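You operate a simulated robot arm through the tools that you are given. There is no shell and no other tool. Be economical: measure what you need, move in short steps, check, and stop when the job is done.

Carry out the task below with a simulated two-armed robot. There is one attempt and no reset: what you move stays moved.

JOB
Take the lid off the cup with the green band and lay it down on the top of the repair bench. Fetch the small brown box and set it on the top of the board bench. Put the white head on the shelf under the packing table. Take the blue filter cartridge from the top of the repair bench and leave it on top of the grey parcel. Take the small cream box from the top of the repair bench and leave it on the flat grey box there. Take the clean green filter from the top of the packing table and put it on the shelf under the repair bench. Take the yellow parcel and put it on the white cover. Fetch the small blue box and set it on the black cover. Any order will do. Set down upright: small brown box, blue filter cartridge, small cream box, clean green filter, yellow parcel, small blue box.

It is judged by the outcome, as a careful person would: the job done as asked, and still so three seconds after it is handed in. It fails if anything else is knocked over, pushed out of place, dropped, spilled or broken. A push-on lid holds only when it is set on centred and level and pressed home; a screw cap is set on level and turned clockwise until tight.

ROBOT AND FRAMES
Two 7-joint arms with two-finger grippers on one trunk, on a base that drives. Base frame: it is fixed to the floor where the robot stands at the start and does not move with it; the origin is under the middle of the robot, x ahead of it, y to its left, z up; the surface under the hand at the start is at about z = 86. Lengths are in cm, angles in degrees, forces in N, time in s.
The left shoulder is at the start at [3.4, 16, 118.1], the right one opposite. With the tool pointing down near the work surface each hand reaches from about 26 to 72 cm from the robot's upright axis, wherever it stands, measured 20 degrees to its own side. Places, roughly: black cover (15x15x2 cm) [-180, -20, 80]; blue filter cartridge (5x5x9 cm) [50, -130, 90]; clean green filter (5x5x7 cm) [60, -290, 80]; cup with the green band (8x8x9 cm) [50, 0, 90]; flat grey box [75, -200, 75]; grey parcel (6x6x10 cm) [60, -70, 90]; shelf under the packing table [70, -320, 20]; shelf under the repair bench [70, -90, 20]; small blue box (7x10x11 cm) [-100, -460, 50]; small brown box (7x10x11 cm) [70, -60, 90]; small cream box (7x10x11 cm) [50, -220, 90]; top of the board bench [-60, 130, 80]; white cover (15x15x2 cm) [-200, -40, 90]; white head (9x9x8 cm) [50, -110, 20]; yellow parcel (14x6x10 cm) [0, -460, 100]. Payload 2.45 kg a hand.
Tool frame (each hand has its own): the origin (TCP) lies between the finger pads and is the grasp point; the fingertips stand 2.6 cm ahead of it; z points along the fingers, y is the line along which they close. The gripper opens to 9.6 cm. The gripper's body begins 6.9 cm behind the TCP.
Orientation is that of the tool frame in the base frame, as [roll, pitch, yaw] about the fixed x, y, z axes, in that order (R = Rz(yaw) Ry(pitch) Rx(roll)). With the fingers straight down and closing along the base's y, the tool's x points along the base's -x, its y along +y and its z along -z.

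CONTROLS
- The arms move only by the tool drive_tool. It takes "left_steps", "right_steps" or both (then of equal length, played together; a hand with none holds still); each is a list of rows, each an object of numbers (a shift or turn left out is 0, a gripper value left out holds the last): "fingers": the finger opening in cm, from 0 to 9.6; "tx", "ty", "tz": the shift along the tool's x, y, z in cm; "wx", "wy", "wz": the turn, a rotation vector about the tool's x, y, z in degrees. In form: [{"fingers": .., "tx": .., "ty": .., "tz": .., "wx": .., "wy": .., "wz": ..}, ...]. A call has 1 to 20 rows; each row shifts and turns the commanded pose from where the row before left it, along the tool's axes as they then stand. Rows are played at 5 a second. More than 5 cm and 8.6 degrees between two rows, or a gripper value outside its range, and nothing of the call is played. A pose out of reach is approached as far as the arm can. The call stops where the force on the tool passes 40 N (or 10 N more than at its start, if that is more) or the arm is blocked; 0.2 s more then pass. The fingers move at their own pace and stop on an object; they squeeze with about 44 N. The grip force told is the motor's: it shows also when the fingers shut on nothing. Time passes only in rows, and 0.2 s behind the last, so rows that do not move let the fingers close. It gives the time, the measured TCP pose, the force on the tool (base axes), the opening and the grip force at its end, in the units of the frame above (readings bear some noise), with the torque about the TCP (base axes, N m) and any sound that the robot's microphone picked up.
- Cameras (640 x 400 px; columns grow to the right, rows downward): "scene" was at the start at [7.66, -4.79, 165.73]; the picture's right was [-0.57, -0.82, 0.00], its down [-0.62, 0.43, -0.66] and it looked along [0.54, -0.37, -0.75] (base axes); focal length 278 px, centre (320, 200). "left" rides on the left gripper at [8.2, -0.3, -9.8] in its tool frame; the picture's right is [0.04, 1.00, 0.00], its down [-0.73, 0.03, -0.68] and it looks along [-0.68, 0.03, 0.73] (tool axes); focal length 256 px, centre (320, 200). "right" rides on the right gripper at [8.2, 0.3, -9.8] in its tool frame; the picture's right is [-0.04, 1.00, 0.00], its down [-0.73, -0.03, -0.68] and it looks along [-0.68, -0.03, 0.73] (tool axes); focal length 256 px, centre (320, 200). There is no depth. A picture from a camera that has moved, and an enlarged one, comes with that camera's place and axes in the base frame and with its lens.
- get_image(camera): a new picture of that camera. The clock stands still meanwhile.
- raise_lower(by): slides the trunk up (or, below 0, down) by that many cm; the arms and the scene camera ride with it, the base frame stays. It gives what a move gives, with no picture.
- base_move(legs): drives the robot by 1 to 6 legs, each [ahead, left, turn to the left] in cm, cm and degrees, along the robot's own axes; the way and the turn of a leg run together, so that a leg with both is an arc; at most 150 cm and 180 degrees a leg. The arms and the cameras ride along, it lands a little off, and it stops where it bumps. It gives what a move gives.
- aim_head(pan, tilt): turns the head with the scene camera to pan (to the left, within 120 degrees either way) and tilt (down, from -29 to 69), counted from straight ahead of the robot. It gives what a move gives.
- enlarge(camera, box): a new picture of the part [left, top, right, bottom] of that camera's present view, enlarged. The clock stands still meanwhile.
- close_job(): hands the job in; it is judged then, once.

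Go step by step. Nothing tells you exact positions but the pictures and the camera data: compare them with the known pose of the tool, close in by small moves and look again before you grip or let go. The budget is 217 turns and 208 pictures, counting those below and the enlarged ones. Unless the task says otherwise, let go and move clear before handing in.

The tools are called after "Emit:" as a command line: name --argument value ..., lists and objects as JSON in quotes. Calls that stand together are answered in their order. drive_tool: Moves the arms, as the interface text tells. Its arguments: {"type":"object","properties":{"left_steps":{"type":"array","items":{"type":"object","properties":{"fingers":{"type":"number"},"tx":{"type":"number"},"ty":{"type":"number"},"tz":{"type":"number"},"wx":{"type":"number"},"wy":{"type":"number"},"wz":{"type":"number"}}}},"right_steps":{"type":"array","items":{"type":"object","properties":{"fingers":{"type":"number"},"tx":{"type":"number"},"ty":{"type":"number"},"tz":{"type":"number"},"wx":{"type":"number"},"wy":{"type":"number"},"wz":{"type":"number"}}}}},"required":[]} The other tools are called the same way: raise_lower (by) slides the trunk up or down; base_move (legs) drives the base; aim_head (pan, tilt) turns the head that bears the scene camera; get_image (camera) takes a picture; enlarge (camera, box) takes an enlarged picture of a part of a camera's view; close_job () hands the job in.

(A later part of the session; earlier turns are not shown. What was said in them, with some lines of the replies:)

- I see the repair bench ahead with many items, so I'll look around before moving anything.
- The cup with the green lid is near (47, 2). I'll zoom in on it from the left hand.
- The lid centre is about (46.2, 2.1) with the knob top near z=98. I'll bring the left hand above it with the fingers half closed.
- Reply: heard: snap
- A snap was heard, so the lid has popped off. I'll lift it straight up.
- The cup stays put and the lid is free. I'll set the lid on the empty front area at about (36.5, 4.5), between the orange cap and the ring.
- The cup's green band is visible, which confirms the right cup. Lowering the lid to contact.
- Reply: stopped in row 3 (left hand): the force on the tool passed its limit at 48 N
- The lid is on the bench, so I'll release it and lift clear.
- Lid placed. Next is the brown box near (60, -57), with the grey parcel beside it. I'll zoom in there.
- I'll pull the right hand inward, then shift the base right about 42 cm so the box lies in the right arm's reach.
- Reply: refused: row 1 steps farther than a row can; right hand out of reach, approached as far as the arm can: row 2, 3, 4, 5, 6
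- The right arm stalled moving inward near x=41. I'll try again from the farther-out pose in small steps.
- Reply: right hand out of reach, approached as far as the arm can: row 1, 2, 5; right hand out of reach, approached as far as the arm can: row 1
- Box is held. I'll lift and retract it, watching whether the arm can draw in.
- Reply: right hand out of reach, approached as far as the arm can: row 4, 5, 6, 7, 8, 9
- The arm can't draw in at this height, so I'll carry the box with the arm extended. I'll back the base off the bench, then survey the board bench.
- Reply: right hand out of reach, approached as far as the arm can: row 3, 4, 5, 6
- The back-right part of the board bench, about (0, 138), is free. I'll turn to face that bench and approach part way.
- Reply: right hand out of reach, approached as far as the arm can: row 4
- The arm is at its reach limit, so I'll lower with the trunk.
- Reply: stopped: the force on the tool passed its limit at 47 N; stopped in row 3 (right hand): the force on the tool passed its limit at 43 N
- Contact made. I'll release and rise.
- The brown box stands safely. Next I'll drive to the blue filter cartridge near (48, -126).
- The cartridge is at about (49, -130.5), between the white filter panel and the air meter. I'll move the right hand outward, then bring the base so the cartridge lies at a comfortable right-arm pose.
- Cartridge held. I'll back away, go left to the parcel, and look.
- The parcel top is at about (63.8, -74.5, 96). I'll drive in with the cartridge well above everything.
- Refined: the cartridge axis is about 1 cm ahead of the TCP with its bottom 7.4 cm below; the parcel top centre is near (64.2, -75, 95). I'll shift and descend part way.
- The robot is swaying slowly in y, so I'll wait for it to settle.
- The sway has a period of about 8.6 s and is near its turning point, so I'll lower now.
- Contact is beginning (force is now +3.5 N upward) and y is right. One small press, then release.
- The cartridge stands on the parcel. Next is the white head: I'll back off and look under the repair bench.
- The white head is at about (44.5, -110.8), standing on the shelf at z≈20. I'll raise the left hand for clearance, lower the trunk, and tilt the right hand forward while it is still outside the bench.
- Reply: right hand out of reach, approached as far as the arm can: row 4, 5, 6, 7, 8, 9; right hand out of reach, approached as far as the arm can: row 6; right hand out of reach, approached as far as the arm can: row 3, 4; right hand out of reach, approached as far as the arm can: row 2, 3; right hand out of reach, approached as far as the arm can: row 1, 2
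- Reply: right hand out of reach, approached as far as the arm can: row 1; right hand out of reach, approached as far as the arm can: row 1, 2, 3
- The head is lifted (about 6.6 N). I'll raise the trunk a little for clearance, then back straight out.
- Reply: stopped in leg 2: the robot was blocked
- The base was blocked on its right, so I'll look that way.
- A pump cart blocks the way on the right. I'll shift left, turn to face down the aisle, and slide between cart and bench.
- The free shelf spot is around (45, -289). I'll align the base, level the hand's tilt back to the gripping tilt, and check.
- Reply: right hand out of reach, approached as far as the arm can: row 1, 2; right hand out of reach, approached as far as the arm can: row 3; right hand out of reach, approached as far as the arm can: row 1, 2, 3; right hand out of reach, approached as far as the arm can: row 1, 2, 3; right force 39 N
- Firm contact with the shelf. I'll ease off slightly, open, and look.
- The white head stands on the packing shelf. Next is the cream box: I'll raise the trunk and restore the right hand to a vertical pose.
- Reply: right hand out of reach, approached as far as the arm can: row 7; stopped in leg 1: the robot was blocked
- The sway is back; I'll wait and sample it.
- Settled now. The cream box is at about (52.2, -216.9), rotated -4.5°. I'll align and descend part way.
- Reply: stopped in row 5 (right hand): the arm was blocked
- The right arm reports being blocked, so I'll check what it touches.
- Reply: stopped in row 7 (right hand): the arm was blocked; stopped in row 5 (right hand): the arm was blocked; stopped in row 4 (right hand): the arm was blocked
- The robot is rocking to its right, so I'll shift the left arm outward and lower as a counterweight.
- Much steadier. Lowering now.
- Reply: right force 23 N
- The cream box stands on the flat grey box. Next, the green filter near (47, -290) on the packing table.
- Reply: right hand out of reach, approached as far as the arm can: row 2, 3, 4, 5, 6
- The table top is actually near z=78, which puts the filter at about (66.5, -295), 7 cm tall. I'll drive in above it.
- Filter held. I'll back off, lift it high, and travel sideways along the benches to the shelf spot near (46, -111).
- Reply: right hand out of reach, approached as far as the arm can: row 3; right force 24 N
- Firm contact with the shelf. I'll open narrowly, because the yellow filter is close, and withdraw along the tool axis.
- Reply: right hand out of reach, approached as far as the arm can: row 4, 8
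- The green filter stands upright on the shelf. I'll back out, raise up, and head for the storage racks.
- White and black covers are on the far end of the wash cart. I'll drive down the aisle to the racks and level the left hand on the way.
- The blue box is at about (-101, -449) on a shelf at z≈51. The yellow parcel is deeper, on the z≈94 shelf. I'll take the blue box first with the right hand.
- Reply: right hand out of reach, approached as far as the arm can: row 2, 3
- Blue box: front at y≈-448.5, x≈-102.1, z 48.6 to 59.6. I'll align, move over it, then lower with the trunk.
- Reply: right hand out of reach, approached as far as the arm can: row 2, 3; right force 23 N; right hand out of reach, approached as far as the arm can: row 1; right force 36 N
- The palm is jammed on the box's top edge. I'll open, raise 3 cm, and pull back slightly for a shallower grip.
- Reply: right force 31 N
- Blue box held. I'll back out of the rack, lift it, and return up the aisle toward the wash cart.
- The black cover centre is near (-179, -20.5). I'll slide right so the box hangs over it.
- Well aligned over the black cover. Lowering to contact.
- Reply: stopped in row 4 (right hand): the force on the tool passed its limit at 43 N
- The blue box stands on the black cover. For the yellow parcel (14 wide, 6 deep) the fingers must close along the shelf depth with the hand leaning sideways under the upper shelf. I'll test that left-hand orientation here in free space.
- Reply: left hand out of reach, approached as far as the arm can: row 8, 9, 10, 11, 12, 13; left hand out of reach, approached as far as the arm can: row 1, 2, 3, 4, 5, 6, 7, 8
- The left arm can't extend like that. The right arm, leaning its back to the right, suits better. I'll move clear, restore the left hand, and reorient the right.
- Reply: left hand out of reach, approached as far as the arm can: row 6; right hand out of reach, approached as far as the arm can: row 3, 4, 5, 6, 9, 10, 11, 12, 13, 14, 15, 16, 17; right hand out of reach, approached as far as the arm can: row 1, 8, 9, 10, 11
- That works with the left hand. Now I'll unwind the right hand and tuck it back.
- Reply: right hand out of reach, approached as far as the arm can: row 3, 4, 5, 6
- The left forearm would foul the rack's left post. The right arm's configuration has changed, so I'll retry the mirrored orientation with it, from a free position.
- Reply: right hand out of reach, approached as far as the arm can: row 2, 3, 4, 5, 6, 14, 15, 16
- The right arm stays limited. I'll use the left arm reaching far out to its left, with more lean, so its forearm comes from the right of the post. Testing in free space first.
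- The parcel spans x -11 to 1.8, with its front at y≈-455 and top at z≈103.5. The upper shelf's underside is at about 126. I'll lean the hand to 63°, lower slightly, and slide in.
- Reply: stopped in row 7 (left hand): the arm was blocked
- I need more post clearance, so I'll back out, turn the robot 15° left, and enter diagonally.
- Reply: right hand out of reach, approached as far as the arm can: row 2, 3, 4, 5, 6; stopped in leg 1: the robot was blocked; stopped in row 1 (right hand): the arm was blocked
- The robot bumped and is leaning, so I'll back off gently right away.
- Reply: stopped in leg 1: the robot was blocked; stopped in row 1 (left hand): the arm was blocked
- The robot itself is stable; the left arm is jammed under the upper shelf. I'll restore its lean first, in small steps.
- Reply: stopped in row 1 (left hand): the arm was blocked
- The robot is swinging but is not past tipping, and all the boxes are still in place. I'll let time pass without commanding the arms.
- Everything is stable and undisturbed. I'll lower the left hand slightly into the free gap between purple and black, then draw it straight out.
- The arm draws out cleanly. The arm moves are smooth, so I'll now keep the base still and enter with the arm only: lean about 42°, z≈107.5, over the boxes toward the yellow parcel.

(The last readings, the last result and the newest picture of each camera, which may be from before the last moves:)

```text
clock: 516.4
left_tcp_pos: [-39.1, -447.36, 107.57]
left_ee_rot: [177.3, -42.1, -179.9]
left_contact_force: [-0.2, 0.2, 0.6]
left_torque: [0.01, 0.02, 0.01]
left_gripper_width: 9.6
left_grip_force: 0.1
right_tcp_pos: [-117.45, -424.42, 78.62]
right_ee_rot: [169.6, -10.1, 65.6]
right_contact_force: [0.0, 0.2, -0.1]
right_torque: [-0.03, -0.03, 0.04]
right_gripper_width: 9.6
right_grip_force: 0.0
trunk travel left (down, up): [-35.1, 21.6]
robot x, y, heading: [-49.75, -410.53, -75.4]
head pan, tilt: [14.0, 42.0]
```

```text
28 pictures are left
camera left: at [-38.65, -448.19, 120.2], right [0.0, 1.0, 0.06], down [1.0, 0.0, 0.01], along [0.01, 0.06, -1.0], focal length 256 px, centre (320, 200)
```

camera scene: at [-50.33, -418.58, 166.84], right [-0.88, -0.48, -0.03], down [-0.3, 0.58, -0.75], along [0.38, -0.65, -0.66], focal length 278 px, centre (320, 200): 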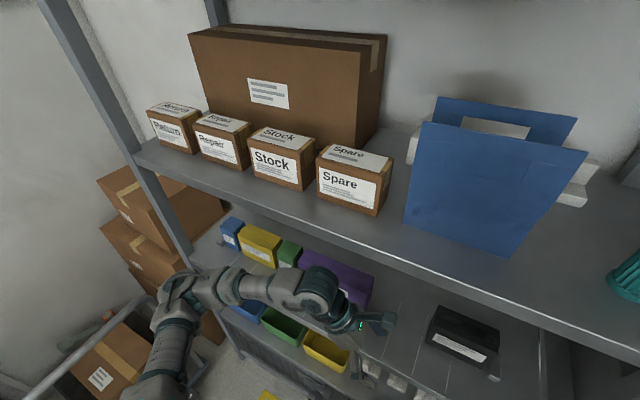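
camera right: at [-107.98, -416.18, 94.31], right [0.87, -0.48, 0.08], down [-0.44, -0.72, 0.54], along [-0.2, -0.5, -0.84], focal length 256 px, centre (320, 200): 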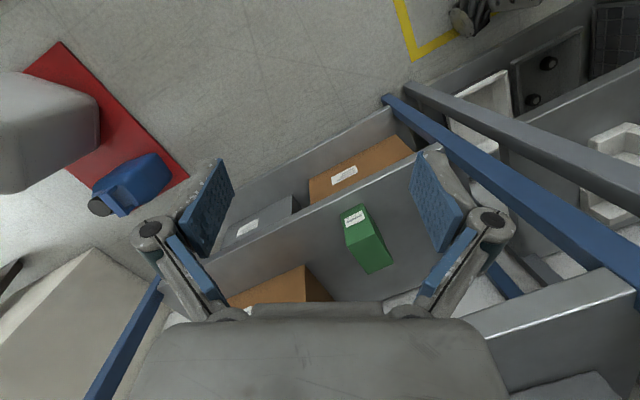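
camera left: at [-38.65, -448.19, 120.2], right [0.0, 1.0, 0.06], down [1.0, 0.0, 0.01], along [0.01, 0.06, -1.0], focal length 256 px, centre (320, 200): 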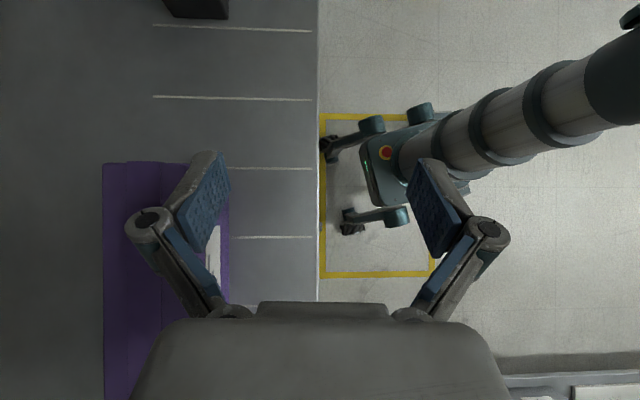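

Emit:
drive_tool --left_steps '[{"tx": -2.48, "tz": -2.23, "ty": -1.9}, {"tx": -2.48, "tz": -2.23, "ty": -1.9}, {"tx": -2.48, "tz": -2.23, "ty": -1.9}, {"tx": -2.48, "tz": -2.23, "ty": -1.9}, {}]'

Emit:
get_image --camera "left"

Emit:
get_image --camera "scene"

```text
clock: 517.6
left_tcp_pos: [-25.93, -455.37, 107.14]
left_ee_rot: [177.4, -42.2, -180.0]
left_contact_force: [-1.0, -0.2, 0.0]
left_torque: [0.01, -0.02, 0.01]
left_gripper_width: 9.59
left_grip_force: 0.0
right_tcp_pos: [-117.46, -424.32, 78.73]
right_ee_rot: [169.6, -10.1, 65.6]
right_contact_force: [0.0, 0.3, 0.2]
right_torque: [-0.03, 0.0, 0.0]
right_gripper_width: 9.61
right_grip_force: 0.0
trunk travel left (down, up): [-35.1, 21.6]
robot x, y, heading: [-49.41, -410.9, -75.3]
head pan, tilt: [14.0, 42.0]
```

```text
27 pictures are left
camera left: at [-25.45, -456.07, 119.82], right [0.0, 1.0, 0.06], down [1.0, 0.0, 0.01], along [0.01, 0.06, -1.0], focal length 256 px, centre (320, 200)
```

left: 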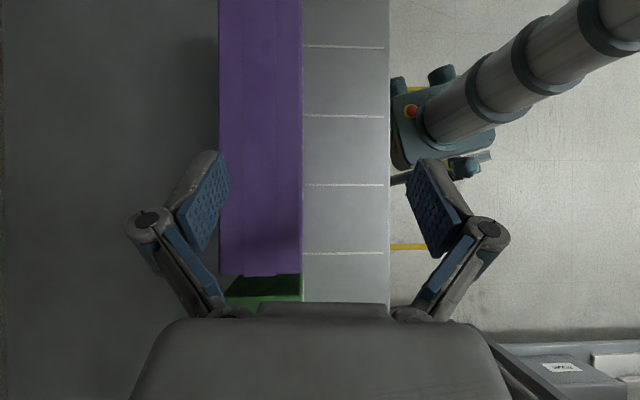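

```text
26 pictures are left
camera scene: at [-50.15, -418.62, 166.84], right [-0.88, -0.48, -0.03], down [-0.3, 0.59, -0.75], along [0.38, -0.65, -0.66], focal length 278 px, centre (320, 200)
```

scene: 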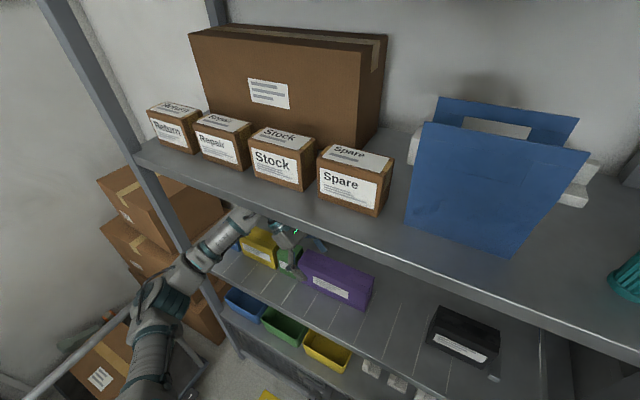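

Emit:
drive_tool --left_steps '[{"tx": -2.38, "tz": -2.14, "ty": -0.8}, {"tx": -2.38, "tz": -2.14, "ty": -0.8}, {"tx": -2.0, "tz": -1.7, "ty": -0.8}, {"tx": -1.2, "tz": -1.08, "ty": -0.8}, {}]'

Emit:
get_image --camera "left"

Emit:
enlarge --camera "scene" --box '[120, 150, 340, 310]'

```text
clock: 518.8
left_tcp_pos: [-15.52, -458.95, 106.81]
left_ee_rot: [177.4, -42.3, -180.0]
left_contact_force: [-0.1, -0.7, 0.2]
left_torque: [0.0, 0.01, -0.02]
left_gripper_width: 9.58
left_grip_force: 0.1
right_tcp_pos: [-117.36, -424.51, 78.65]
right_ee_rot: [169.7, -10.1, 65.6]
right_contact_force: [-0.4, 0.2, 0.0]
right_torque: [0.01, -0.03, 0.01]
right_gripper_width: 9.59
right_grip_force: 0.0
trunk travel left (down, up): [-35.1, 21.6]
robot x, y, heading: [-49.28, -410.95, -75.4]
head pan, tilt: [14.0, 42.0]
```

```text
25 pictures are left
camera left: at [-14.95, -459.64, 119.55], right [0.0, 1.0, 0.06], down [1.0, 0.0, 0.01], along [0.01, 0.06, -1.0], focal length 256 px, centre (320, 200)
```

left: 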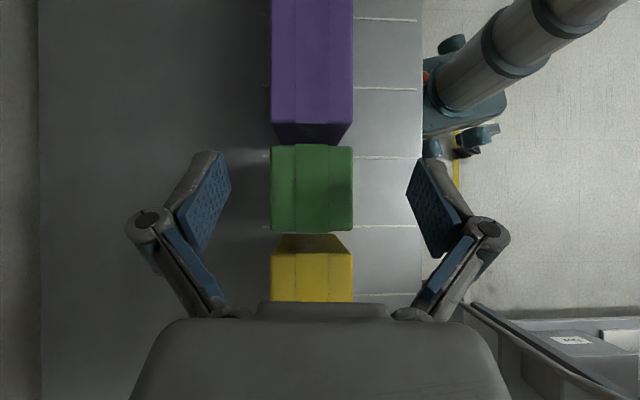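

```text
2.50 times, centred on (230, 230) of scene
camera zoom: at [-50.08, -418.64, 166.84], right [-0.88, -0.48, -0.02], down [-0.3, 0.59, -0.75], along [0.38, -0.65, -0.66], focal length 695 px, centre (545, 125)
```

zoom: 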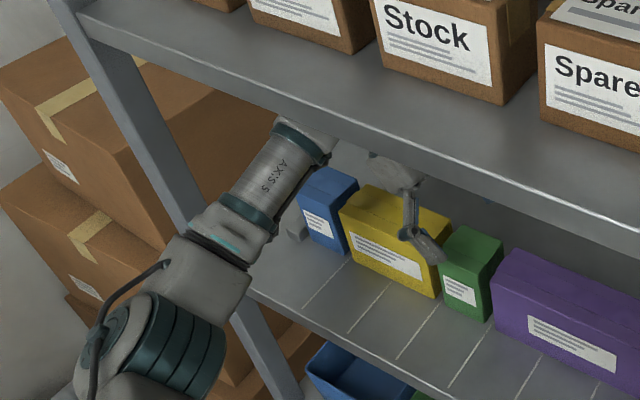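

Clear view: the hand is centred on the row, and the forearm has room from the post. I'll move over the yellow parcel and descend.

Emit:
drive_tool --left_steps '[{"tx": -1.7, "tz": -1.5}, {"tx": -1.7, "tz": -1.5}, {"tx": -1.4, "tz": -1.25}, {}, {"tx": -1.0, "tz": 1.11}, {"tx": -1.0, "tz": 1.11}, {}]'

Emit:
get_image --camera "left"

```text
clock: 520.4
left_tcp_pos: [-9.21, -458.79, 103.79]
left_ee_rot: [177.3, -42.2, -179.9]
left_contact_force: [0.1, -0.1, 0.2]
left_torque: [0.04, -0.02, 0.04]
left_gripper_width: 9.62
left_grip_force: 0.1
right_tcp_pos: [-117.43, -424.47, 78.54]
right_ee_rot: [169.6, -10.1, 65.6]
right_contact_force: [-0.4, -0.7, -0.1]
right_torque: [0.0, 0.03, -0.01]
right_gripper_width: 9.58
right_grip_force: 0.1
trunk travel left (down, up): [-35.1, 21.6]
robot x, y, heading: [-49.23, -410.36, -75.3]
head pan, tilt: [14.0, 42.0]
```

```text
23 pictures are left
camera left: at [-8.64, -459.61, 116.45], right [0.0, 1.0, 0.06], down [1.0, 0.0, 0.01], along [0.01, 0.06, -1.0], focal length 256 px, centre (320, 200)
```

left: 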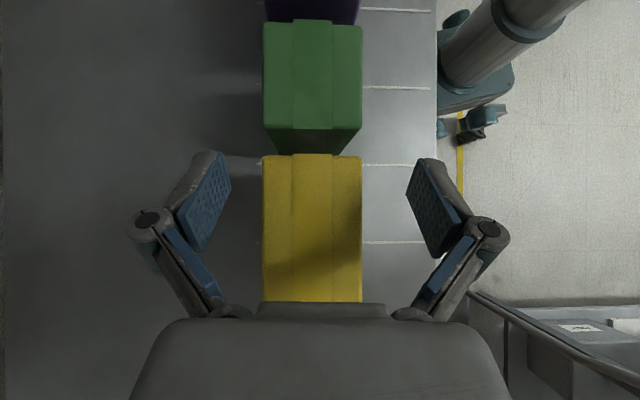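

Emit:
drive_tool --left_steps '[{"tx": -1.1, "tz": -1.0}, {"tx": -1.0, "tz": 1.11}, {"tx": -1.0, "tz": 1.11}, {}, {"fingers": 0}, {}, {}, {}]'

Emit:
drive_tool --left_steps '[{"tx": 0.67, "tz": -0.74}, {"tx": 1.0, "tz": -1.11}, {}]'

Emit:
get_image --camera "left"

```text
clock: 522.2
left_tcp_pos: [-7.74, -458.8, 100.76]
left_ee_rot: [177.5, -42.4, -180.0]
left_contact_force: [2.3, -2.4, 9.3]
left_torque: [-0.61, 0.02, 0.02]
left_gripper_width: 5.78
left_grip_force: 43.7
right_tcp_pos: [-117.38, -424.43, 78.57]
right_ee_rot: [169.6, -10.0, 65.6]
right_contact_force: [-0.8, -0.4, 0.6]
right_torque: [-0.04, 0.0, -0.03]
right_gripper_width: 9.57
right_grip_force: 0.0
trunk travel left (down, up): [-35.1, 21.6]
robot x, y, heading: [-49.65, -410.85, -75.3]
head pan, tilt: [14.0, 42.0]
```

```text
clock: 523.0
left_tcp_pos: [-7.74, -458.92, 103.18]
left_ee_rot: [177.3, -42.3, -179.7]
left_contact_force: [-0.3, -0.1, -2.6]
left_torque: [0.01, 0.09, 0.01]
left_gripper_width: 5.79
left_grip_force: 43.8
right_tcp_pos: [-117.4, -424.43, 78.69]
right_ee_rot: [169.6, -10.1, 65.5]
right_contact_force: [-0.2, -0.1, -0.2]
right_torque: [0.05, 0.03, -0.04]
right_gripper_width: 9.6
right_grip_force: 0.0
trunk travel left (down, up): [-35.1, 21.6]
robot x, y, heading: [-49.25, -410.7, -75.0]
head pan, tilt: [14.0, 42.0]
```

```text
22 pictures are left
camera left: at [-7.14, -459.63, 115.88], right [0.0, 1.0, 0.06], down [1.0, 0.0, 0.01], along [0.01, 0.06, -1.0], focal length 256 px, centre (320, 200)
```

left: 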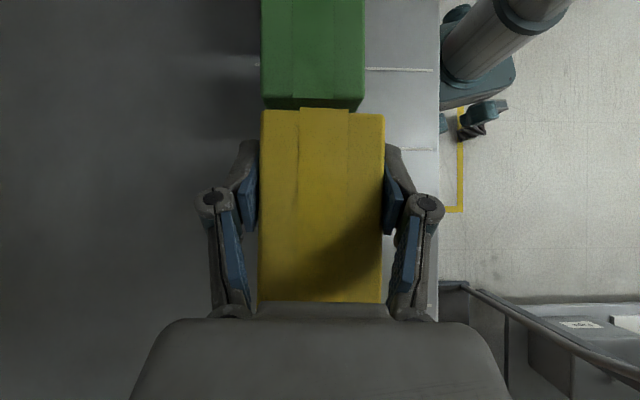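

Yellow parcel gripped and lifted. I'll draw it straight out with the arm.

Emit:
drive_tool --left_steps '[{"ty": 3}, {"ty": 3}, {"ty": 3}, {"ty": 3}, {"ty": 3}, {"ty": 3}, {"ty": 3}, {"ty": 3}, {}]'

Emit:
get_image --camera "scene"

```text
clock: 525.0
left_tcp_pos: [-6.86, -434.95, 104.08]
left_ee_rot: [177.2, -42.3, -179.9]
left_contact_force: [-0.2, 0.1, -2.9]
left_torque: [-0.01, 0.08, -0.01]
left_gripper_width: 5.75
left_grip_force: 43.2
right_tcp_pos: [-117.35, -424.58, 78.62]
right_ee_rot: [169.6, -10.1, 65.5]
right_contact_force: [-0.7, 0.3, -0.4]
right_torque: [0.01, -0.01, 0.0]
right_gripper_width: 9.63
right_grip_force: 0.1
trunk travel left (down, up): [-35.1, 21.6]
robot x, y, heading: [-49.18, -411.03, -75.1]
head pan, tilt: [14.0, 42.0]
```

```text
21 pictures are left
camera scene: at [-49.64, -418.47, 166.86], right [-0.88, -0.48, -0.02], down [-0.3, 0.58, -0.75], along [0.38, -0.65, -0.66], focal length 278 px, centre (320, 200)
```

scene: 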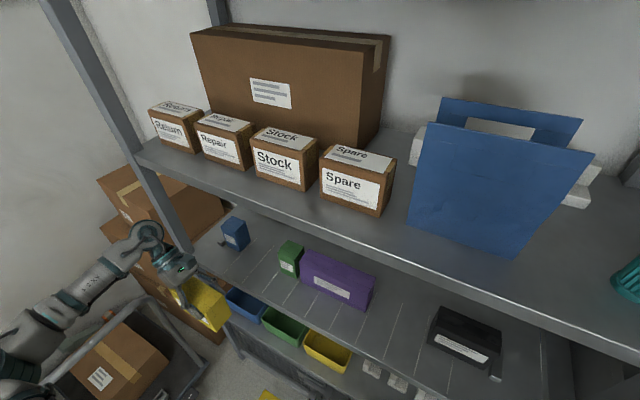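

Emit:
base_move --legs '[[-20, 0, 0], [-40, 0, 0]]'

Emit:
drive_tool --left_steps '[{}, {}, {}, {}, {}]'

```text
clock: 528.6
left_tcp_pos: [-22.36, -378.43, 103.71]
left_ee_rot: [176.6, -42.4, -179.4]
left_contact_force: [-1.2, 0.1, -3.2]
left_torque: [0.04, 0.01, 0.0]
left_gripper_width: 5.75
left_grip_force: 44.0
right_tcp_pos: [-132.53, -367.96, 78.45]
right_ee_rot: [169.8, -10.8, 66.0]
right_contact_force: [-0.8, 0.5, -0.3]
right_torque: [0.04, -0.06, 0.0]
right_gripper_width: 9.59
right_grip_force: 0.1
trunk travel left (down, up): [-35.1, 21.6]
robot x, y, heading: [-65.25, -353.19, -75.2]
head pan, tilt: [14.0, 42.0]
```

```text
clock: 529.8
left_tcp_pos: [-20.94, -377.77, 103.25]
left_ee_rot: [176.9, -43.0, -179.6]
left_contact_force: [-0.3, -0.4, -2.6]
left_torque: [-0.02, 0.11, 0.03]
left_gripper_width: 5.76
left_grip_force: 43.6
right_tcp_pos: [-131.49, -367.6, 79.36]
right_ee_rot: [170.2, -10.2, 66.0]
right_contact_force: [-0.8, 0.0, 0.2]
right_torque: [0.03, -0.01, 0.03]
right_gripper_width: 9.61
right_grip_force: 0.1
trunk travel left (down, up): [-35.1, 21.6]
robot x, y, heading: [-64.67, -352.99, -75.4]
head pan, tilt: [14.0, 42.0]
```

Parcel is out. I'll tuck the right arm in before the long drive back.

Emit:
drive_tool --right_steps '[{"tx": -3, "ty": 3, "tz": -1.5}, {"tx": -3, "ty": 3, "tz": -1.5}, {"tx": -3, "ty": 3, "tz": -1.5}, {"tx": -3, "ty": 3, "tz": -1.5}, {"tx": -3, "ty": 3, "tz": -1.5}, {"tx": -3, "ty": 3, "tz": -1.5}, {"tx": -3, "ty": 3, "tz": -1.5}, {"tx": -3, "ty": 3, "tz": -1.5}, {"wx": 5}, {"wx": 5}, {}]'

Emit:
base_move --legs '[[0, 0, -15], [0, 38, 0]]'

```text
clock: 532.2
left_tcp_pos: [-21.24, -377.96, 103.46]
left_ee_rot: [176.9, -42.9, -179.6]
left_contact_force: [0.3, 0.7, -3.3]
left_torque: [0.0, 0.11, 0.04]
left_gripper_width: 5.75
left_grip_force: 44.0
right_tcp_pos: [-122.9, -400.63, 90.75]
right_ee_rot: [-179.9, -10.2, 65.9]
right_contact_force: [-0.5, 0.3, -0.2]
right_torque: [-0.01, 0.05, 0.0]
right_gripper_width: 9.59
right_grip_force: 0.2
trunk travel left (down, up): [-35.1, 21.6]
robot x, y, heading: [-64.88, -353.47, -75.2]
head pan, tilt: [14.0, 42.0]
```

```text
clock: 535.5
left_tcp_pos: [8.07, -388.3, 103.68]
left_ee_rot: [176.9, -42.6, 165.7]
left_contact_force: [-1.1, 0.1, -2.5]
left_torque: [0.05, 0.08, -0.03]
left_gripper_width: 5.76
left_grip_force: 43.7
right_tcp_pos: [-95.86, -384.11, 90.12]
right_ee_rot: [179.7, -10.5, 51.2]
right_contact_force: [-0.7, 0.4, -0.9]
right_torque: [-0.05, 0.01, -0.01]
right_gripper_width: 9.58
right_grip_force: 0.1
trunk travel left (down, up): [-35.1, 21.6]
robot x, y, heading: [-27.17, -353.2, -90.0]
head pan, tilt: [14.0, 42.0]
```

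Emit:
drive_tool --right_steps '[{"tx": 2.35, "ty": 2.9}, {"tx": 2.35, "ty": 2.9}, {"tx": 2.35, "ty": 2.9}, {"tx": 2.35, "ty": 2.9}, {"tx": 2.35, "ty": 2.9}, {"tx": 2.35, "ty": 2.9}, {"tx": 2.35, "ty": 2.9}, {"tx": 2.35, "ty": 2.9}, {}]'

```text
clock: 537.5
left_tcp_pos: [9.13, -388.16, 103.43]
left_ee_rot: [177.2, -43.1, 165.5]
left_contact_force: [-0.6, -0.1, -3.7]
left_torque: [0.05, 0.12, -0.01]
left_gripper_width: 5.75
left_grip_force: 44.0
right_tcp_pos: [-65.08, -384.21, 94.25]
right_ee_rot: [-179.7, -10.1, 50.9]
right_contact_force: [0.1, 0.3, -0.6]
right_torque: [0.01, -0.05, 0.02]
right_gripper_width: 9.63
right_grip_force: 0.1
trunk travel left (down, up): [-35.1, 21.6]
robot x, y, heading: [-27.13, -353.58, -89.9]
head pan, tilt: [14.0, 42.0]
```

Emit:
base_move --legs '[[-150, 0, 0], [-150, 0, 0], [-98, 0, 0]]'

```text
clock: 556.6
left_tcp_pos: [5.5, 8.67, 103.47]
left_ee_rot: [177.2, -43.2, 165.9]
left_contact_force: [-0.1, 0.6, -2.9]
left_torque: [0.03, 0.11, 0.02]
left_gripper_width: 5.75
left_grip_force: 44.4
right_tcp_pos: [-68.9, 11.82, 94.29]
right_ee_rot: [-179.8, -10.2, 51.7]
right_contact_force: [0.0, 0.1, -0.4]
right_torque: [-0.01, 0.0, -0.02]
right_gripper_width: 9.6
right_grip_force: 0.1
trunk travel left (down, up): [-35.1, 21.6]
robot x, y, heading: [-31.08, 43.06, -89.3]
head pan, tilt: [14.0, 42.0]
```

Emit:
base_move --legs '[[0, -100, -0.7], [0, -84, 0]]'

Emit:
aim_head --pan 12 --tilt 42

Emit:
get_image --camera "scene"

```text
clock: 565.9
left_tcp_pos: [-180.26, 8.34, 103.6]
left_ee_rot: [177.4, -43.0, 165.5]
left_contact_force: [-0.6, 0.6, -1.9]
left_torque: [0.03, 0.1, 0.02]
left_gripper_width: 5.74
left_grip_force: 43.9
right_tcp_pos: [-254.61, 12.01, 94.25]
right_ee_rot: [180.0, -10.0, 51.3]
right_contact_force: [-0.3, -0.6, 0.1]
right_torque: [0.0, 0.01, 0.02]
right_gripper_width: 9.6
right_grip_force: 0.1
trunk travel left (down, up): [-35.1, 21.6]
robot x, y, heading: [-216.69, 42.82, -89.9]
head pan, tilt: [14.0, 42.0]
```

```text
clock: 566.5
left_tcp_pos: [-180.61, 8.47, 103.74]
left_ee_rot: [177.4, -42.8, 165.3]
left_contact_force: [-0.1, -0.7, -2.6]
left_torque: [0.04, 0.1, 0.02]
left_gripper_width: 5.76
left_grip_force: 44.4
right_tcp_pos: [-254.79, 12.24, 94.29]
right_ee_rot: [179.8, -10.0, 51.2]
right_contact_force: [-0.6, 0.0, 0.5]
right_torque: [-0.02, -0.01, -0.03]
right_gripper_width: 9.58
right_grip_force: 0.1
trunk travel left (down, up): [-35.1, 21.6]
robot x, y, heading: [-216.25, 42.9, -89.7]
head pan, tilt: [12.0, 42.0]
```

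```text
20 pictures are left
camera scene: at [-214.72, 33.31, 166.76], right [-0.98, -0.21, 0.0], down [-0.14, 0.66, -0.74], along [0.16, -0.72, -0.67], focal length 278 px, centre (320, 200)
```

scene: 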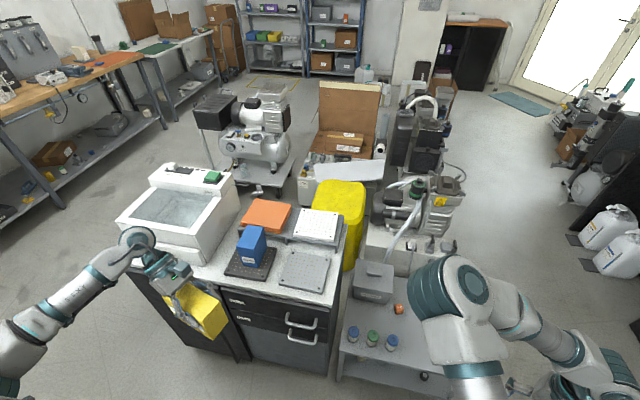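

The white cover is at about (-197.5, -35.3). I'll raise slightly, move in, square the parcel, and extend over it.

Emit:
raise_lower --by 3

Emit:
base_move --legs '[[15, -3, 0]]'

Emit:
drive_tool --left_steps '[{"wx": 4.95, "wz": -5.35}, {"wx": 4.95, "wz": -5.35}, {"ty": -4, "tx": 1.3, "tz": 1.2}, {"ty": -4, "tx": 1.3, "tz": 1.2}, {"ty": -4, "tx": 1.3, "tz": 1.2}, {"ty": -4, "tx": 1.3, "tz": 1.2}, {}, {}, {}, {}, {}]'

Emit:
get_image --camera "left"

```text
clock: 567.3
left_tcp_pos: [-180.34, 8.5, 106.64]
left_ee_rot: [177.4, -43.1, 165.5]
left_contact_force: [-0.2, 0.1, -2.3]
left_torque: [0.05, 0.11, -0.02]
left_gripper_width: 5.74
left_grip_force: 43.8
right_tcp_pos: [-254.67, 12.12, 97.33]
right_ee_rot: [180.0, -10.0, 51.3]
right_contact_force: [0.5, -0.2, -0.5]
right_torque: [0.04, 0.01, -0.02]
right_gripper_width: 9.59
right_grip_force: 0.1
trunk travel left (down, up): [-38.1, 18.6]
robot x, y, heading: [-216.23, 43.19, -89.8]
head pan, tilt: [12.0, 42.0]
```

```text
clock: 568.7
left_tcp_pos: [-182.5, -6.32, 106.61]
left_ee_rot: [177.6, -43.1, 165.3]
left_contact_force: [0.1, 0.1, -2.7]
left_torque: [0.01, 0.1, 0.01]
left_gripper_width: 5.75
left_grip_force: 44.1
right_tcp_pos: [-256.91, -2.76, 97.55]
right_ee_rot: [-180.0, -9.7, 51.3]
right_contact_force: [0.3, -0.9, -0.2]
right_torque: [0.01, -0.02, 0.01]
right_gripper_width: 9.6
right_grip_force: 0.1
trunk travel left (down, up): [-38.1, 18.6]
robot x, y, heading: [-219.15, 27.62, -89.8]
head pan, tilt: [12.0, 42.0]
```

```text
clock: 571.1
left_tcp_pos: [-191.2, -22.01, 106.31]
left_ee_rot: [177.6, -42.1, 179.8]
left_contact_force: [-0.5, 0.6, -3.7]
left_torque: [0.05, 0.09, 0.01]
left_gripper_width: 5.76
left_grip_force: 44.1
right_tcp_pos: [-257.91, -2.6, 97.24]
right_ee_rot: [179.6, -10.0, 51.4]
right_contact_force: [0.0, 0.0, 0.3]
right_torque: [-0.02, -0.02, -0.03]
right_gripper_width: 9.59
right_grip_force: 0.0
trunk travel left (down, up): [-38.1, 18.6]
robot x, y, heading: [-219.53, 27.91, -90.1]
head pan, tilt: [12.0, 42.0]
```

```text
19 pictures are left
camera left: at [-190.64, -22.73, 119.09], right [0.0, 1.0, 0.06], down [1.0, 0.0, 0.01], along [0.01, 0.06, -1.0], focal length 256 px, centre (320, 200)
```

left: 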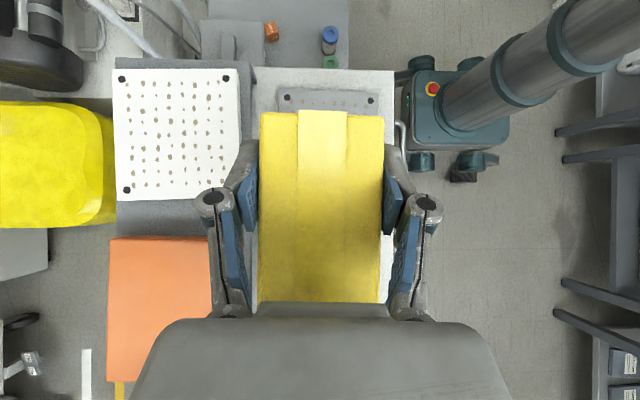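

Emit:
drive_tool --left_steps '[{"ty": -3.25, "tx": 1.67, "tz": 1.5}, {"ty": -3.25, "tx": 1.67, "tz": 1.5}, {"ty": -3.25, "tx": 1.67, "tz": 1.5}, {"ty": -3.25, "tx": 1.67, "tz": 1.5}, {}, {}, {}, {}, {}, {}]'

Emit:
get_image --camera "left"

Emit:
enlarge --camera "scene" --box '[200, 130, 400, 280]'

```text
clock: 573.3
left_tcp_pos: [-200.0, -34.85, 105.82]
left_ee_rot: [177.5, -42.4, 179.9]
left_contact_force: [0.5, 0.1, -2.8]
left_torque: [0.0, 0.1, 0.03]
left_gripper_width: 5.74
left_grip_force: 43.9
right_tcp_pos: [-257.58, -2.64, 97.48]
right_ee_rot: [179.7, -9.9, 51.3]
right_contact_force: [-0.3, 0.5, -0.9]
right_torque: [-0.02, -0.01, -0.01]
right_gripper_width: 9.62
right_grip_force: 0.1
trunk travel left (down, up): [-38.1, 18.6]
robot x, y, heading: [-219.15, 28.01, -90.1]
head pan, tilt: [12.0, 42.0]
```

```text
18 pictures are left
camera left: at [-199.46, -35.58, 118.54], right [0.0, 1.0, 0.06], down [1.0, 0.0, 0.01], along [0.01, 0.06, -1.0], focal length 256 px, centre (320, 200)
```

left: 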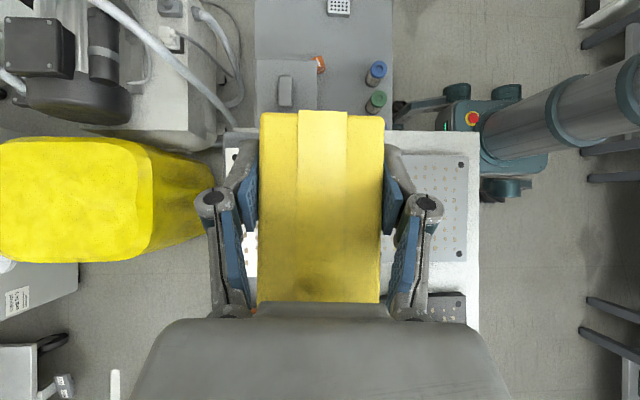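

```text
2.67 times, centred on (300, 205) of scene
camera zoom: at [-217.36, 19.08, 169.75], right [-0.98, -0.21, 0.0], down [-0.14, 0.66, -0.74], along [0.16, -0.72, -0.67], focal length 741 px, centre (373, 187)
```

zoom: 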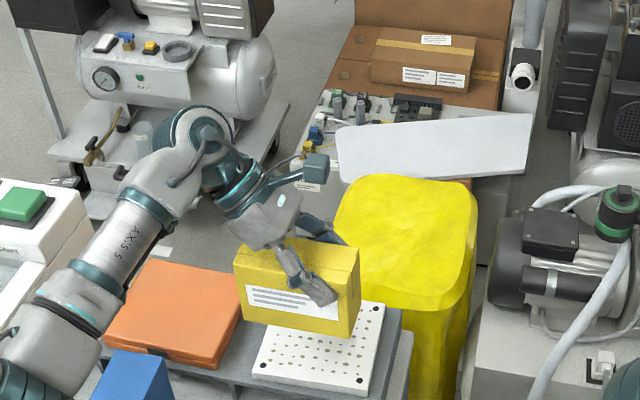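

Emit:
drive_tool --left_steps '[{"ty": -2.1, "tx": 0.3, "tz": 0.27}, {"tx": -1.97, "tz": 2.17}, {"tx": -1.97, "tz": 2.17}, {"tx": -1.5, "tz": 1.65}, {}, {}, {}, {}, {}]'

Emit:
enlarge --camera "scene" --box '[200, 130, 400, 280]'

Emit:
get_image --camera "left"

```text
clock: 575.3
left_tcp_pos: [-200.69, -36.7, 97.83]
left_ee_rot: [177.6, -42.3, 179.9]
left_contact_force: [-0.3, 0.1, -1.6]
left_torque: [-0.05, 0.02, -0.02]
left_gripper_width: 5.75
left_grip_force: 43.8
right_tcp_pos: [-257.66, -2.69, 97.38]
right_ee_rot: [179.7, -10.0, 51.3]
right_contact_force: [0.1, 0.1, -0.8]
right_torque: [-0.03, -0.03, 0.0]
right_gripper_width: 9.6
right_grip_force: 0.0
trunk travel left (down, up): [-38.1, 18.6]
robot x, y, heading: [-219.33, 27.78, -89.8]
head pan, tilt: [12.0, 42.0]
```

```text
2.67 times, centred on (300, 205) of scene
camera zoom: at [-217.47, 19.1, 169.75], right [-0.98, -0.21, 0.0], down [-0.14, 0.66, -0.74], along [0.16, -0.72, -0.67], focal length 741 px, centre (373, 187)
```

zoom: 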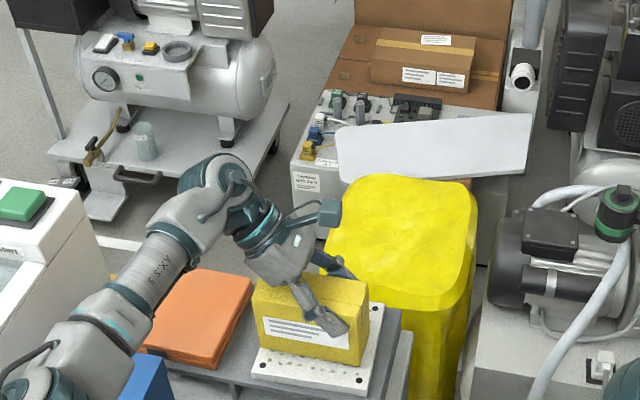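

```text
15 pictures are left
camera left: at [-200.17, -37.44, 110.51], right [0.0, 1.0, 0.06], down [1.0, 0.0, 0.01], along [0.01, 0.06, -1.0], focal length 256 px, centre (320, 200)
```

left: 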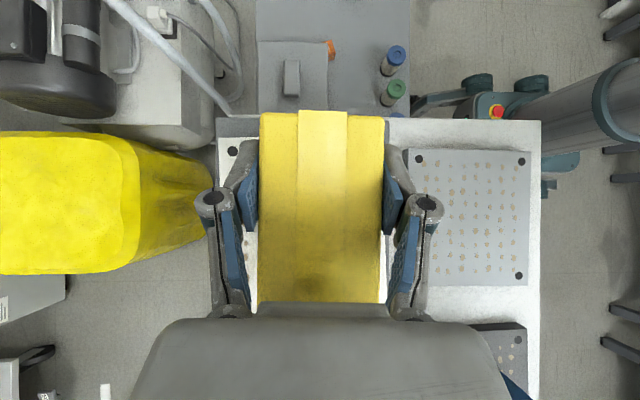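

Emit:
drive_tool --left_steps '[{"tx": -0.4, "tz": 0.44}, {"tx": -0.27, "tz": 0.3}, {"tx": -0.27, "tz": 0.3}, {"tx": -0.2, "tz": 0.22}, {"tx": -0.2, "tz": 0.22}, {}]'

```text
clock: 576.1
left_tcp_pos: [-200.71, -36.83, 97.39]
left_ee_rot: [178.6, -43.0, 179.2]
left_contact_force: [1.0, 8.7, 17.0]
left_torque: [0.25, -0.82, 0.31]
left_gripper_width: 5.77
left_grip_force: 43.6
right_tcp_pos: [-257.55, -2.44, 97.45]
right_ee_rot: [179.6, -9.8, 51.2]
right_contact_force: [-0.4, -1.1, 1.0]
right_torque: [0.08, -0.02, 0.03]
right_gripper_width: 9.59
right_grip_force: 0.2
trunk travel left (down, up): [-38.1, 18.6]
robot x, y, heading: [-219.48, 27.7, -89.9]
head pan, tilt: [12.0, 42.0]
stopped in row 4 (left hand): the force on the tool passed its limit at 43 N (the readings are from after the stop); the commanded pose is now the measured one
```

Emit:
drive_tool --left_steps '[{"tx": 0.1, "tz": -0.11}, {"fingers": 7.5}, {}, {"fingers": 9.0}, {"tx": 1.0, "tz": -1.11}, {"tx": 1.97, "tz": -2.17}, {"tx": 1.97, "tz": -2.17}, {"tx": 1.97, "tz": -2.17}, {"tx": 1.97, "tz": -2.17}, {}]'

Emit:
enlarge --camera "scene" --box '[200, 130, 400, 280]'

Emit:
get_image --camera "left"

```text
clock: 578.3
left_tcp_pos: [-200.61, -37.13, 110.62]
left_ee_rot: [178.5, -42.8, 179.5]
left_contact_force: [-0.3, 0.0, 0.6]
left_torque: [0.0, -0.02, 0.0]
left_gripper_width: 9.01
left_grip_force: 0.0
right_tcp_pos: [-257.58, -2.4, 97.37]
right_ee_rot: [179.5, -9.8, 51.3]
right_contact_force: [-0.5, 0.1, 0.0]
right_torque: [0.0, 0.0, 0.02]
right_gripper_width: 9.62
right_grip_force: 0.1
trunk travel left (down, up): [-38.1, 18.6]
robot x, y, heading: [-219.04, 27.55, -89.8]
head pan, tilt: [12.0, 42.0]
```

```text
2.67 times, centred on (300, 205) of scene
camera zoom: at [-217.51, 19.09, 169.75], right [-0.98, -0.21, 0.0], down [-0.14, 0.66, -0.74], along [0.16, -0.72, -0.67], focal length 741 px, centre (373, 187)
```

zoom: 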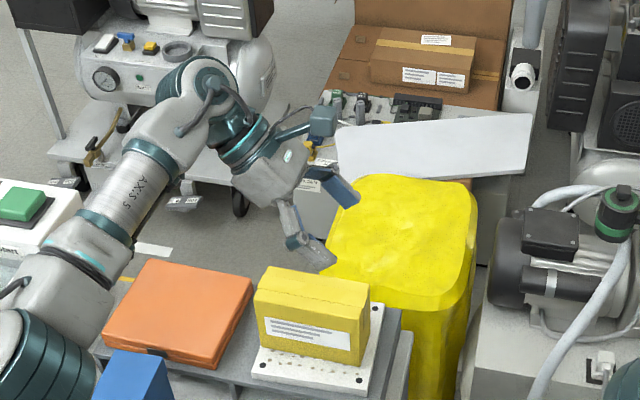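

```text
13 pictures are left
camera left: at [-199.97, -37.73, 123.14], right [0.0, 1.0, 0.05], down [1.0, 0.0, 0.0], along [0.0, 0.05, -1.0], focal length 256 px, centre (320, 200)
```

left: 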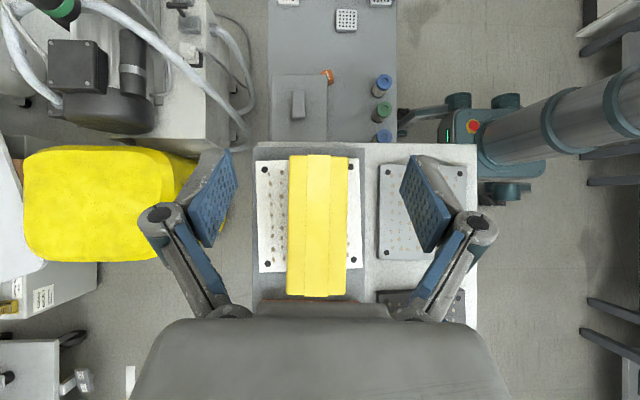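

The yellow parcel stands squarely on the white cover. I'll back clear and take a last look.

Emit:
base_move --legs '[[-18, 0, 0]]'

Emit:
aim_head --pan 20 --tilt 38

Emit:
get_image --camera "scene"

Emit:
aim_head --pan 60 --tilt 20

Emit:
get_image --camera "scene"

```text
clock: 579.8
left_tcp_pos: [-200.63, -19.43, 110.27]
left_ee_rot: [178.2, -42.8, 179.6]
left_contact_force: [-0.6, -0.8, -0.4]
left_torque: [0.02, -0.03, 0.0]
left_gripper_width: 9.0
left_grip_force: 0.0
right_tcp_pos: [-257.63, 15.18, 97.34]
right_ee_rot: [179.7, -9.9, 51.4]
right_contact_force: [-0.6, 0.5, 0.8]
right_torque: [0.02, 0.02, -0.03]
right_gripper_width: 9.6
right_grip_force: 0.0
trunk travel left (down, up): [-38.1, 18.6]
robot x, y, heading: [-219.11, 45.75, -89.9]
head pan, tilt: [12.0, 42.0]
```

```text
clock: 580.5
left_tcp_pos: [-200.68, -18.73, 110.69]
left_ee_rot: [178.8, -42.8, 179.0]
left_contact_force: [-0.5, -0.5, -0.7]
left_torque: [-0.07, -0.02, 0.01]
left_gripper_width: 9.0
left_grip_force: 0.1
right_tcp_pos: [-257.62, 15.79, 97.56]
right_ee_rot: [179.5, -9.5, 51.5]
right_contact_force: [0.4, 0.0, 0.5]
right_torque: [0.0, -0.02, 0.0]
right_gripper_width: 9.6
right_grip_force: 0.0
trunk travel left (down, up): [-38.1, 18.6]
robot x, y, heading: [-218.96, 45.6, -89.6]
head pan, tilt: [20.0, 38.0]
```

```text
12 pictures are left
camera scene: at [-216.36, 37.13, 170.35], right [-0.94, -0.35, 0.0], down [-0.21, 0.58, -0.79], along [0.27, -0.74, -0.62], focal length 278 px, centre (320, 200)
```

scene: 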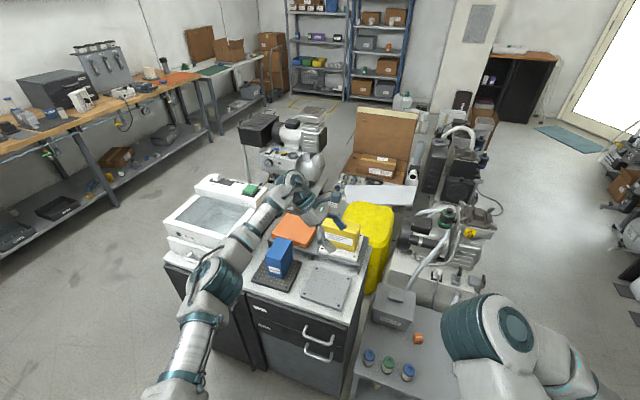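

```text
clock: 581.6
left_tcp_pos: [-200.74, -18.92, 110.77]
left_ee_rot: [178.7, -42.7, 179.2]
left_contact_force: [0.8, -0.3, -0.1]
left_torque: [0.02, 0.01, -0.01]
left_gripper_width: 9.02
left_grip_force: 0.0
right_tcp_pos: [-257.6, 15.66, 97.63]
right_ee_rot: [179.6, -9.7, 51.5]
right_contact_force: [0.2, 0.4, -0.3]
right_torque: [-0.01, 0.04, 0.01]
right_gripper_width: 9.62
right_grip_force: 0.0
trunk travel left (down, up): [-38.1, 18.6]
robot x, y, heading: [-219.19, 45.67, -89.5]
head pan, tilt: [60.0, 20.0]
```

```text
11 pictures are left
camera scene: at [-211.24, 40.55, 173.2], right [-0.5, -0.87, 0.0], down [-0.3, 0.17, -0.94], along [0.82, -0.47, -0.35], focal length 278 px, centre (320, 200)
```

scene: 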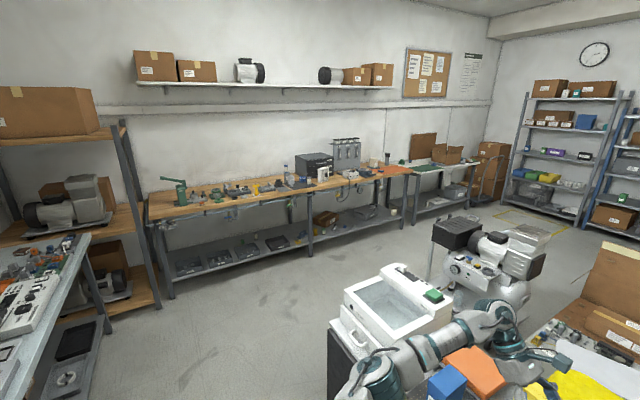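

Everything is in place: lid, boxes, filters, head and parcels all stand where they were asked to go. Handing in.

Emit:
close_job

```text
The job is handed in.
```

I did all eight placements and handed the job in. In my last pictures the items I could see stood where you asked.

- **Bumps:** The base was blocked three times: twice near the pump cart, and once at the storage rack when the left arm jammed under the upper shelf. The boxes on the rack were still in place afterwards. I saw no sign the cart had moved, but I did not measure its position.
- **Not seen in the final look:** I did not re-photograph the brown box, white head, clean green filter or cup lid at the end. I last saw each one correctly in place after setting it down.
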